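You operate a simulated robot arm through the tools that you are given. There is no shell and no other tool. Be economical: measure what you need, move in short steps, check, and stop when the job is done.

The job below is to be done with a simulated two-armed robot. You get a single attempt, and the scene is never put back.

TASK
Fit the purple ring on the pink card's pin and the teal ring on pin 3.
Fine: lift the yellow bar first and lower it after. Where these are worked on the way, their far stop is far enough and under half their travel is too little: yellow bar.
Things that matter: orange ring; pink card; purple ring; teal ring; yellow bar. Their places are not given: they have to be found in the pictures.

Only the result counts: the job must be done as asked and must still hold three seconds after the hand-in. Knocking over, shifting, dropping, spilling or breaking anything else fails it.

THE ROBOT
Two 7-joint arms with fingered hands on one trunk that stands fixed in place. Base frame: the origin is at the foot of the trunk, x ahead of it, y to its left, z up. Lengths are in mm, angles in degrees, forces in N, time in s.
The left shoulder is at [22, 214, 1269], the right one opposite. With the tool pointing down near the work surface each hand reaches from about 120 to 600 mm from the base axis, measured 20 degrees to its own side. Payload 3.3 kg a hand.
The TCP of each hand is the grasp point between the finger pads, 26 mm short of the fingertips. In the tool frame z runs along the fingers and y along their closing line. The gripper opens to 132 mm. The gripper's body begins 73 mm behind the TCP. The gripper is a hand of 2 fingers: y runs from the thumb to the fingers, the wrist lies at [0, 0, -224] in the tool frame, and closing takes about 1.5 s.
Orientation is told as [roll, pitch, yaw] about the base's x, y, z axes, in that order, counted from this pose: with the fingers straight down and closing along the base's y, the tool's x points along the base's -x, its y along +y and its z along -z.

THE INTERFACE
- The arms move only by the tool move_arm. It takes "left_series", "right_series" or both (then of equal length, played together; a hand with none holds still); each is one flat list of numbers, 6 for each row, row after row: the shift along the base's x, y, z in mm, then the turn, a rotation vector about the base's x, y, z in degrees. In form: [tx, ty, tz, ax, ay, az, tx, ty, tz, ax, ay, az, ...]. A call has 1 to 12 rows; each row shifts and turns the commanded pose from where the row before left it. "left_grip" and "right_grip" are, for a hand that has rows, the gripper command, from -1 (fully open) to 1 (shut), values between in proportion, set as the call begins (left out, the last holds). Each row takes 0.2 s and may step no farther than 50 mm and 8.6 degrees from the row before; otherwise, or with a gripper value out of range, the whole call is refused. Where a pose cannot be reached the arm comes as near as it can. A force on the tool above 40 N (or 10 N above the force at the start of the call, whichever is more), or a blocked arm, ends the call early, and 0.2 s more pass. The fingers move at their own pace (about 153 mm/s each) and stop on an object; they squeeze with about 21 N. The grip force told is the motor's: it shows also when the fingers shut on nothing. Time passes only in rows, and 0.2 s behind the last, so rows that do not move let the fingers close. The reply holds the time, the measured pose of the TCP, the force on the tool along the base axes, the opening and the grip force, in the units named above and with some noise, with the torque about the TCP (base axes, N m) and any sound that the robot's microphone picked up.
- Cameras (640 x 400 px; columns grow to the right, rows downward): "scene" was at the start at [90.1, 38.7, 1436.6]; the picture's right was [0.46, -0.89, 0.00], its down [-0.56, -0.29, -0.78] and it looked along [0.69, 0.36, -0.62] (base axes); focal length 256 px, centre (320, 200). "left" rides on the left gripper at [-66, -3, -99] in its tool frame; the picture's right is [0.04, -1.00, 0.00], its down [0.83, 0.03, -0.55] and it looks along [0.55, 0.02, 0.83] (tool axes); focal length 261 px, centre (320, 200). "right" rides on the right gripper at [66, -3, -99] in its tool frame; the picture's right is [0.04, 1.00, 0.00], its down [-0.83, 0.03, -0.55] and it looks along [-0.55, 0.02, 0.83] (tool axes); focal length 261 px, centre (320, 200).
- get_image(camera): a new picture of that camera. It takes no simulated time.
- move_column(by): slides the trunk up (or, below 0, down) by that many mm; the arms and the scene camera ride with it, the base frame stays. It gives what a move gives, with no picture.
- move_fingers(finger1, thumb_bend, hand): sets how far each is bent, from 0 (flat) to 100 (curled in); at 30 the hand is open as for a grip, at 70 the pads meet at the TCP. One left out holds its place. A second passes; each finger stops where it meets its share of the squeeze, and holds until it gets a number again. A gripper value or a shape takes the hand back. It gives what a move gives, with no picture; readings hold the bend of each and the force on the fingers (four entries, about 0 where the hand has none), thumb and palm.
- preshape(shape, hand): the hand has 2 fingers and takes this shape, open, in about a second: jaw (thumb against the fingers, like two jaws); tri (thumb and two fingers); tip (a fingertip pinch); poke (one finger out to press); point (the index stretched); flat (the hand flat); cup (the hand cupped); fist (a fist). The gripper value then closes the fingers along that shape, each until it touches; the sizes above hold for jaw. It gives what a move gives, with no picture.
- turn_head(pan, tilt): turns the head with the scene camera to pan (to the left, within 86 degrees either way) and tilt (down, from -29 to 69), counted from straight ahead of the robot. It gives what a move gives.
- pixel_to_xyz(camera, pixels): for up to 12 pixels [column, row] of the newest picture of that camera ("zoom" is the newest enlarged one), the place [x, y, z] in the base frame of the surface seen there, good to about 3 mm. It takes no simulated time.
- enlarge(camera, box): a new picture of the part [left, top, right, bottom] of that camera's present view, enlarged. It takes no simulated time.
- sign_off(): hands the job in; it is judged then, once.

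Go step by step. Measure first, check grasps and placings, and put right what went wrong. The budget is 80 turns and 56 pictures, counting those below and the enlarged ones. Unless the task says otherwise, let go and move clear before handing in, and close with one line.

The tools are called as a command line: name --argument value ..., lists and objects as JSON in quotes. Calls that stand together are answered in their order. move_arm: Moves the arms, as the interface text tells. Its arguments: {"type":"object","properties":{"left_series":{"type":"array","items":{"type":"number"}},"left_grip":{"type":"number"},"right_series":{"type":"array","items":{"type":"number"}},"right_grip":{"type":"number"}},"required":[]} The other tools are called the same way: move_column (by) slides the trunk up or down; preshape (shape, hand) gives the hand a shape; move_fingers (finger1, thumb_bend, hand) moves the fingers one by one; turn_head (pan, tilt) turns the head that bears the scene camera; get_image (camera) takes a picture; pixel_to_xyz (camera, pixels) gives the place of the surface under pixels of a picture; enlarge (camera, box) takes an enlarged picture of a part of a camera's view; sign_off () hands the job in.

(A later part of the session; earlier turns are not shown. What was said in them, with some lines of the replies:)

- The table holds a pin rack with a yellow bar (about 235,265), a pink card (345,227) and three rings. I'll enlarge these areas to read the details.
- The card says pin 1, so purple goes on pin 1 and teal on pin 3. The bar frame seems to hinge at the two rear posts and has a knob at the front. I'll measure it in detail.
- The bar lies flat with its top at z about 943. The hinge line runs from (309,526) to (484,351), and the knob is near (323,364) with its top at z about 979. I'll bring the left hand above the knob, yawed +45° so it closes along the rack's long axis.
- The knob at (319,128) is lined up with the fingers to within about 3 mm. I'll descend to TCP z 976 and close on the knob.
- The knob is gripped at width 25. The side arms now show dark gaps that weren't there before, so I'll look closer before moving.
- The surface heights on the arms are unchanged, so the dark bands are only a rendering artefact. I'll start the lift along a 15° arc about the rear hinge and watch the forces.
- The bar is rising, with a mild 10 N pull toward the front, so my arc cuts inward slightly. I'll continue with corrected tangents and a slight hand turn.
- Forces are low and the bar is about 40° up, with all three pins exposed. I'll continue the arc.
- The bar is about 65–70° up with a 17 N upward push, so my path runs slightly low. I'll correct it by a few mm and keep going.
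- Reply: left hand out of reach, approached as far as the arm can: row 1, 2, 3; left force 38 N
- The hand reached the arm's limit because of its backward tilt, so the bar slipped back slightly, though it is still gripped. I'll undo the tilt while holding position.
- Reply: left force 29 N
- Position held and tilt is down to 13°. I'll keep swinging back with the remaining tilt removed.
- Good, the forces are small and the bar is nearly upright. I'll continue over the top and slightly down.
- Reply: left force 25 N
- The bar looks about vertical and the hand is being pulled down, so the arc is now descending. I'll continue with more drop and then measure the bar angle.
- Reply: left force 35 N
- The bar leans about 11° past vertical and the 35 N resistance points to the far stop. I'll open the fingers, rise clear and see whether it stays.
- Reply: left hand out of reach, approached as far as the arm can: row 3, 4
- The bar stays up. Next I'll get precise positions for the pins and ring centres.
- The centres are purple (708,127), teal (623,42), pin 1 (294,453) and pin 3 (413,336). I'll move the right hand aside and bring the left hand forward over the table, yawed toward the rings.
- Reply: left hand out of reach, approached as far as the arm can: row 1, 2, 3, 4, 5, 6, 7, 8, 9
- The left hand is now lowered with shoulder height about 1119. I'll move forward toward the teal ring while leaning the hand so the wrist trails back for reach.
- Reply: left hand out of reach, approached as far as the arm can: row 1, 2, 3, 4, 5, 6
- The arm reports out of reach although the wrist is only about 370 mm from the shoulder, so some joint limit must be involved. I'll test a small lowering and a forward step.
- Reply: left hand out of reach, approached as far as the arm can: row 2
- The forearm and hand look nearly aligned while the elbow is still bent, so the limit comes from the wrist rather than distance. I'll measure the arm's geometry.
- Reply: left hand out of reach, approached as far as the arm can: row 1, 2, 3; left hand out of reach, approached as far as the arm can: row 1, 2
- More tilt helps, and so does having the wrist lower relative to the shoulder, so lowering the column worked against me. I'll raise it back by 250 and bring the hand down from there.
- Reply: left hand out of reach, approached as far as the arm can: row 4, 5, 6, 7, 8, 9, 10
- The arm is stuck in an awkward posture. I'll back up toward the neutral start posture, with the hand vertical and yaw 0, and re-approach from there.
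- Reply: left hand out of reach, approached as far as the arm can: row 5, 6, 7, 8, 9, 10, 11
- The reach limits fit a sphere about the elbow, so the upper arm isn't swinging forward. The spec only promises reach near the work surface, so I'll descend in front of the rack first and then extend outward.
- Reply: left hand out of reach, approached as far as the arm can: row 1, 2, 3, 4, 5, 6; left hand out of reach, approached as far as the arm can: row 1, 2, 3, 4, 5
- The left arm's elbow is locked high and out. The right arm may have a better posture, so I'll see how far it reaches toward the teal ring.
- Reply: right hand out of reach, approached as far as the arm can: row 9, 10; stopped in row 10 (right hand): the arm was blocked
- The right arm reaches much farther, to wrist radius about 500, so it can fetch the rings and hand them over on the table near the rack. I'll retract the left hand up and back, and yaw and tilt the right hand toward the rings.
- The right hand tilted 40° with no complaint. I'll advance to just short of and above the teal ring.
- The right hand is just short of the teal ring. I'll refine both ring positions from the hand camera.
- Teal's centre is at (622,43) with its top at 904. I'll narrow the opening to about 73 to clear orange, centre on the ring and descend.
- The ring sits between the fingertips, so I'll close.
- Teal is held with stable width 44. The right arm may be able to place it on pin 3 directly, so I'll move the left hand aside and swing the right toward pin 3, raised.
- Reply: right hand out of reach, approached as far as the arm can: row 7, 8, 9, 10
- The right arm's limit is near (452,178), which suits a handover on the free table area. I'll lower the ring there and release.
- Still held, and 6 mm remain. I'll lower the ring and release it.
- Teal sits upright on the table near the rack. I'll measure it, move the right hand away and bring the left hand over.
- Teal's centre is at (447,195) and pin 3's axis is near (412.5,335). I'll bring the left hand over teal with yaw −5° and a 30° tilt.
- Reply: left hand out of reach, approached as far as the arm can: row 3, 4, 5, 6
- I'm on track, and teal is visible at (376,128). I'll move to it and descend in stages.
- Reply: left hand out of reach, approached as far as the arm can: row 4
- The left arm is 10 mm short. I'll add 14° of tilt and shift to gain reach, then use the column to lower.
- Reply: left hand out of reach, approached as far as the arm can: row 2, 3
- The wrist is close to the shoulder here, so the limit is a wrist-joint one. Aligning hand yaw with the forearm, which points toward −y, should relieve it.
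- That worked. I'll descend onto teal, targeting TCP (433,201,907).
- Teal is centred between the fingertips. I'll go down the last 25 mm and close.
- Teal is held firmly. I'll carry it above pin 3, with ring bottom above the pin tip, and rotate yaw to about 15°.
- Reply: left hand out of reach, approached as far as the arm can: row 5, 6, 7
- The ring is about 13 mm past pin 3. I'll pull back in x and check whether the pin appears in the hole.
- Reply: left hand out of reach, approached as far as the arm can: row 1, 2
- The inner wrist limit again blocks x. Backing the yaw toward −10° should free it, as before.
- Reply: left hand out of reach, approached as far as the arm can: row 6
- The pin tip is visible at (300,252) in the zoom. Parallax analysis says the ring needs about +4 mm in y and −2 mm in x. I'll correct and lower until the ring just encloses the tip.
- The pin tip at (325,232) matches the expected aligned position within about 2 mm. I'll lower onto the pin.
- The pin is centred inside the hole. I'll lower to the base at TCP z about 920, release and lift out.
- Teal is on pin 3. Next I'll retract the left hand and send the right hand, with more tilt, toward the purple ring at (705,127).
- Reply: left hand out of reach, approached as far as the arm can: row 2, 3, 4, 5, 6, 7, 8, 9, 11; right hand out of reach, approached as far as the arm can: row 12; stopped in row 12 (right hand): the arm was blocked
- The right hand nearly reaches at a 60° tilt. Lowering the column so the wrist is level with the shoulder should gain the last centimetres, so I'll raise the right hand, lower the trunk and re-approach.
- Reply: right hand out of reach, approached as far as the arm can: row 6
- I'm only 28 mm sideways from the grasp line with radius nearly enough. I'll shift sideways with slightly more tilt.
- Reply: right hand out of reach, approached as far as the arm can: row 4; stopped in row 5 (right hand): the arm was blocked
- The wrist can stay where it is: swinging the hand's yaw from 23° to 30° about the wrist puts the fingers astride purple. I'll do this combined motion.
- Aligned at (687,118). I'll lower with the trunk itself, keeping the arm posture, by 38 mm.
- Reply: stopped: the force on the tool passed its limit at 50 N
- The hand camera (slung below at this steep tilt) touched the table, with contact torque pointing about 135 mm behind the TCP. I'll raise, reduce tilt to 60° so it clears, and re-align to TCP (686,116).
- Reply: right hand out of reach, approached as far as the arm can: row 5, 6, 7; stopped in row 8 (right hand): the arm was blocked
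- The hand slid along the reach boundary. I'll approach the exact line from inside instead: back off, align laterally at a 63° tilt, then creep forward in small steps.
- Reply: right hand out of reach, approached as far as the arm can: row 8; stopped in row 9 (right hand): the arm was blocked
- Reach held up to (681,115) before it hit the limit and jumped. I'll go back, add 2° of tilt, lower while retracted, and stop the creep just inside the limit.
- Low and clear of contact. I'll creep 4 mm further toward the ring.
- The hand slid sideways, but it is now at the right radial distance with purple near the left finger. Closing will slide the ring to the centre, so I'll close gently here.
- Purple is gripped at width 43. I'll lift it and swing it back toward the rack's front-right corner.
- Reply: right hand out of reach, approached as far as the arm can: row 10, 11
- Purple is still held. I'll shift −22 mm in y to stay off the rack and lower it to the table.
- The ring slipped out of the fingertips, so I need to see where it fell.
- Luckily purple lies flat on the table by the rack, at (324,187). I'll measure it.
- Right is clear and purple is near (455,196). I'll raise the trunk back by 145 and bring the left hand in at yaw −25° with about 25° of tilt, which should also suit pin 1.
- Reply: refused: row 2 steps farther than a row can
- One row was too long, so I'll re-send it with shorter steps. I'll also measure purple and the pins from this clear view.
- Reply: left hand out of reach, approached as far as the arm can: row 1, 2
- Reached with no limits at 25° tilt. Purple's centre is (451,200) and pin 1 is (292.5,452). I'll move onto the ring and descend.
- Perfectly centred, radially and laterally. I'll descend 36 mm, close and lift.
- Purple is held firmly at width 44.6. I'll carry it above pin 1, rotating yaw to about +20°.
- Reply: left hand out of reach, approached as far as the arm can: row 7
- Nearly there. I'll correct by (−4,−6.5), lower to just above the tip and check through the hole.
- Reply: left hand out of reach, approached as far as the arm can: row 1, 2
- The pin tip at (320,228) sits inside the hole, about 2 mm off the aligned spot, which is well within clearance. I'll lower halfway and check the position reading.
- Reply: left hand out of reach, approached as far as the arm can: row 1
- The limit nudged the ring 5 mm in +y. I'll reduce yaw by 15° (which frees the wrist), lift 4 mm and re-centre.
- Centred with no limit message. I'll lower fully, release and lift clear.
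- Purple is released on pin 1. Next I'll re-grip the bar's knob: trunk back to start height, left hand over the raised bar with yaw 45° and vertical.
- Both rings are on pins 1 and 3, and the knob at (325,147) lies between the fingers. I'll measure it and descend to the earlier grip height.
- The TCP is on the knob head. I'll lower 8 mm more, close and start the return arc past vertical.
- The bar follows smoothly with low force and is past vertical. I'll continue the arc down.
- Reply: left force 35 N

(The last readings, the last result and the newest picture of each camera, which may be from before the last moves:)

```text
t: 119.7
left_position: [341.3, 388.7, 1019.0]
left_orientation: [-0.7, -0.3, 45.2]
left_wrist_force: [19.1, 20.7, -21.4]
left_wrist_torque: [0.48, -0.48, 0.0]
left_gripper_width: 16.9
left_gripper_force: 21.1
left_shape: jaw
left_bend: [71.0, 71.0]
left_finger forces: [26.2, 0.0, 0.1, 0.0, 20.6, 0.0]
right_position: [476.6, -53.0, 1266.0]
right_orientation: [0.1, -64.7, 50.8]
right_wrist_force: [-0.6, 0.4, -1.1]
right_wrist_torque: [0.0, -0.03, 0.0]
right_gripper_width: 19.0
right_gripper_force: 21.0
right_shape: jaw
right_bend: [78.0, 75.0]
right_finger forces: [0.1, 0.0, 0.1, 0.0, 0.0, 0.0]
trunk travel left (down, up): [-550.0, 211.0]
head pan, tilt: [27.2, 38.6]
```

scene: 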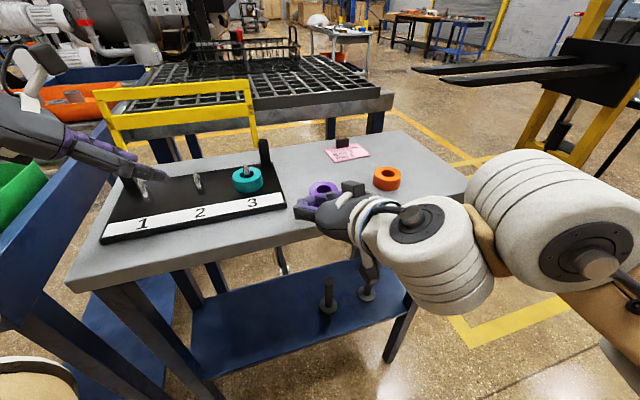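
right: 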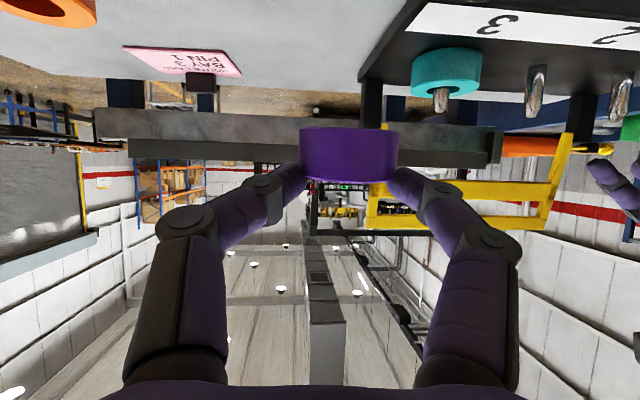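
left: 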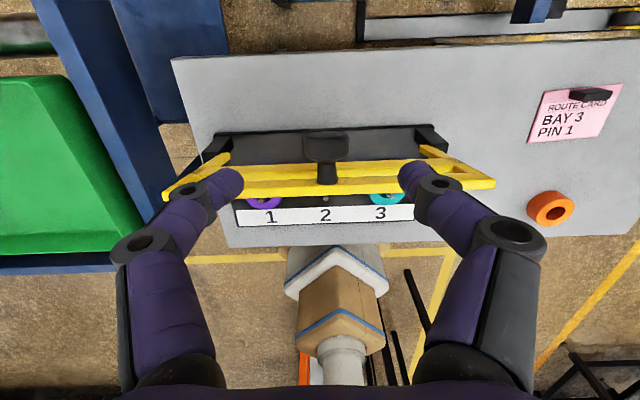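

The pull toward the hinge shows my radius is about 5 mm too large. I'll correct inward and continue down.

move_arm --left_series '[-2.5, -2.5, -13, 0, 0, 0, -5, -5, -11.5, 0, 0, 0, -4, -4, -12, 0, 0, 0, -3, -3, -10, 0, 0, 0]'

enlarge --camera "scene" --box '[160, 190, 320, 300]'

```text
t: 120.6
left_position: [331.4, 376.2, 986.5]
left_orientation: [-0.9, -1.8, 45.4]
left_wrist_force: [8.6, 15.3, 6.3]
left_wrist_torque: [0.28, -0.13, -0.02]
left_gripper_width: 21.0
left_gripper_force: 21.3
left_shape: jaw
left_bend: [73.0, 72.0]
left_finger forces: [21.4, 0.1, 0.0, 0.0, 17.4, 0.0]
right_position: [473.3, -57.7, 1267.2]
right_orientation: [-0.1, -64.8, 50.9]
right_wrist_force: [-0.4, 0.4, 0.4]
right_wrist_torque: [-0.01, -0.02, 0.02]
right_gripper_width: 19.2
right_gripper_force: 21.3
right_shape: jaw
right_bend: [78.0, 75.0]
right_finger forces: [0.1, 0.1, 0.0, 0.0, 0.0, 0.0]
trunk travel left (down, up): [-550.0, 211.0]
head pan, tilt: [27.2, 38.6]
stopped in row 4 (left hand): the force on the tool passed its limit at 52 N (the readings are from after the stop); the commanded pose is now the measured one
```

```text
3.64 times, centred on (240, 245) of scene
```

zoom: 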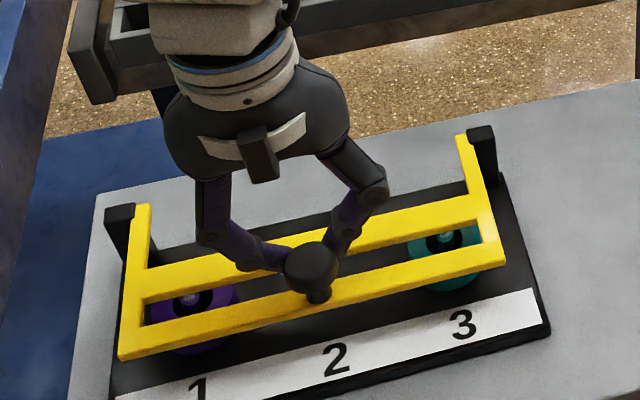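

The bar looks fully down, with both rings in place beneath it. I'll measure its height, then release and lift straight up.

pixel_to_xyz --camera "zoom" --pixels '[[130, 352], [495, 255], [210, 330], [440, 268], [143, 215], [200, 285]]'

move_arm --left_series '[0, 0, 0, 0, 0, 0, 0, 0, 0, 0, 0, 0, 0, 0, 0, 0, 0, 0]' --left_grip -0.2

move_arm --left_series '[0, 0, 20, 0, 0, 0, 0, 0, 30, 0, 0, 0, 0, 0, 40, 0, 0, 0, 0, 0, 40, 0, 0, 0, 0, 0, 0, 0, 0, 0]'

get_image --camera "scene"

```text
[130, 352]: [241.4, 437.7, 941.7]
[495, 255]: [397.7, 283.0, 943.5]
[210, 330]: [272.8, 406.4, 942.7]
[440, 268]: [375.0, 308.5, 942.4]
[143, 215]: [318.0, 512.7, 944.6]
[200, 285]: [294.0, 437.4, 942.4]
```

```text
t: 121.4
left_position: [327.9, 373.5, 984.5]
left_orientation: [-1.0, -1.1, 45.2]
left_wrist_force: [-0.4, 0.4, 0.3]
left_wrist_torque: [-0.01, -0.03, 0.03]
left_gripper_width: 78.6
left_gripper_force: 0.0
left_shape: jaw
left_bend: [71.0, 70.0]
left_finger forces: [0.1, 0.0, 0.0, 0.0, 0.0, 0.0]
right_position: [471.7, -58.4, 1267.6]
right_orientation: [0.0, -65.0, 50.7]
right_wrist_force: [0.6, -0.2, -0.8]
right_wrist_torque: [-0.01, -0.03, -0.02]
right_gripper_width: 19.1
right_gripper_force: 21.0
right_shape: jaw
right_bend: [78.0, 75.0]
right_finger forces: [0.0, 0.0, 0.1, 0.1, 0.0, 0.0]
trunk travel left (down, up): [-550.0, 211.0]
head pan, tilt: [27.2, 38.6]
```

```text
t: 122.6
left_position: [329.0, 374.8, 1116.9]
left_orientation: [-1.0, -1.1, 45.3]
left_wrist_force: [0.7, 0.0, -0.6]
left_wrist_torque: [-0.02, 0.02, 0.02]
left_gripper_width: 78.9
left_gripper_force: 0.1
left_shape: jaw
left_bend: [71.0, 70.0]
left_finger forces: [0.0, 0.0, 0.0, 0.0, 0.0, 0.0]
right_position: [472.8, -57.5, 1268.6]
right_orientation: [0.1, -65.0, 50.8]
right_wrist_force: [0.0, 0.3, 0.6]
right_wrist_torque: [-0.03, -0.02, 0.0]
right_gripper_width: 19.0
right_gripper_force: 21.4
right_shape: jaw
right_bend: [78.0, 75.0]
right_finger forces: [0.0, 0.0, 0.1, 0.0, 0.1, 0.0]
trunk travel left (down, up): [-550.0, 211.0]
head pan, tilt: [27.2, 38.6]
```

```text
0 pictures are left
```

scene: 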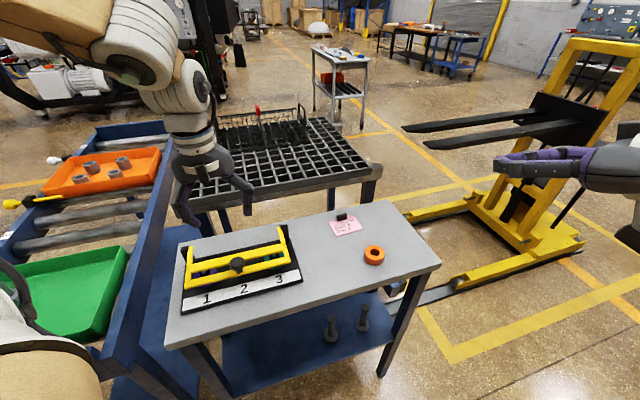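

The bar is back flat at z about 942–944, its starting height. Purple is on pin 1, teal is on pin 3, the orange ring and pink card look where they were, and both hands are clear. I'm handing in.

sign_off

```text
The job is handed in.
```

The purple ring is on pin 1 (the pink card's pin), the teal ring is on pin 3, and the yellow bar was lifted to its far stop first and is lowered again.
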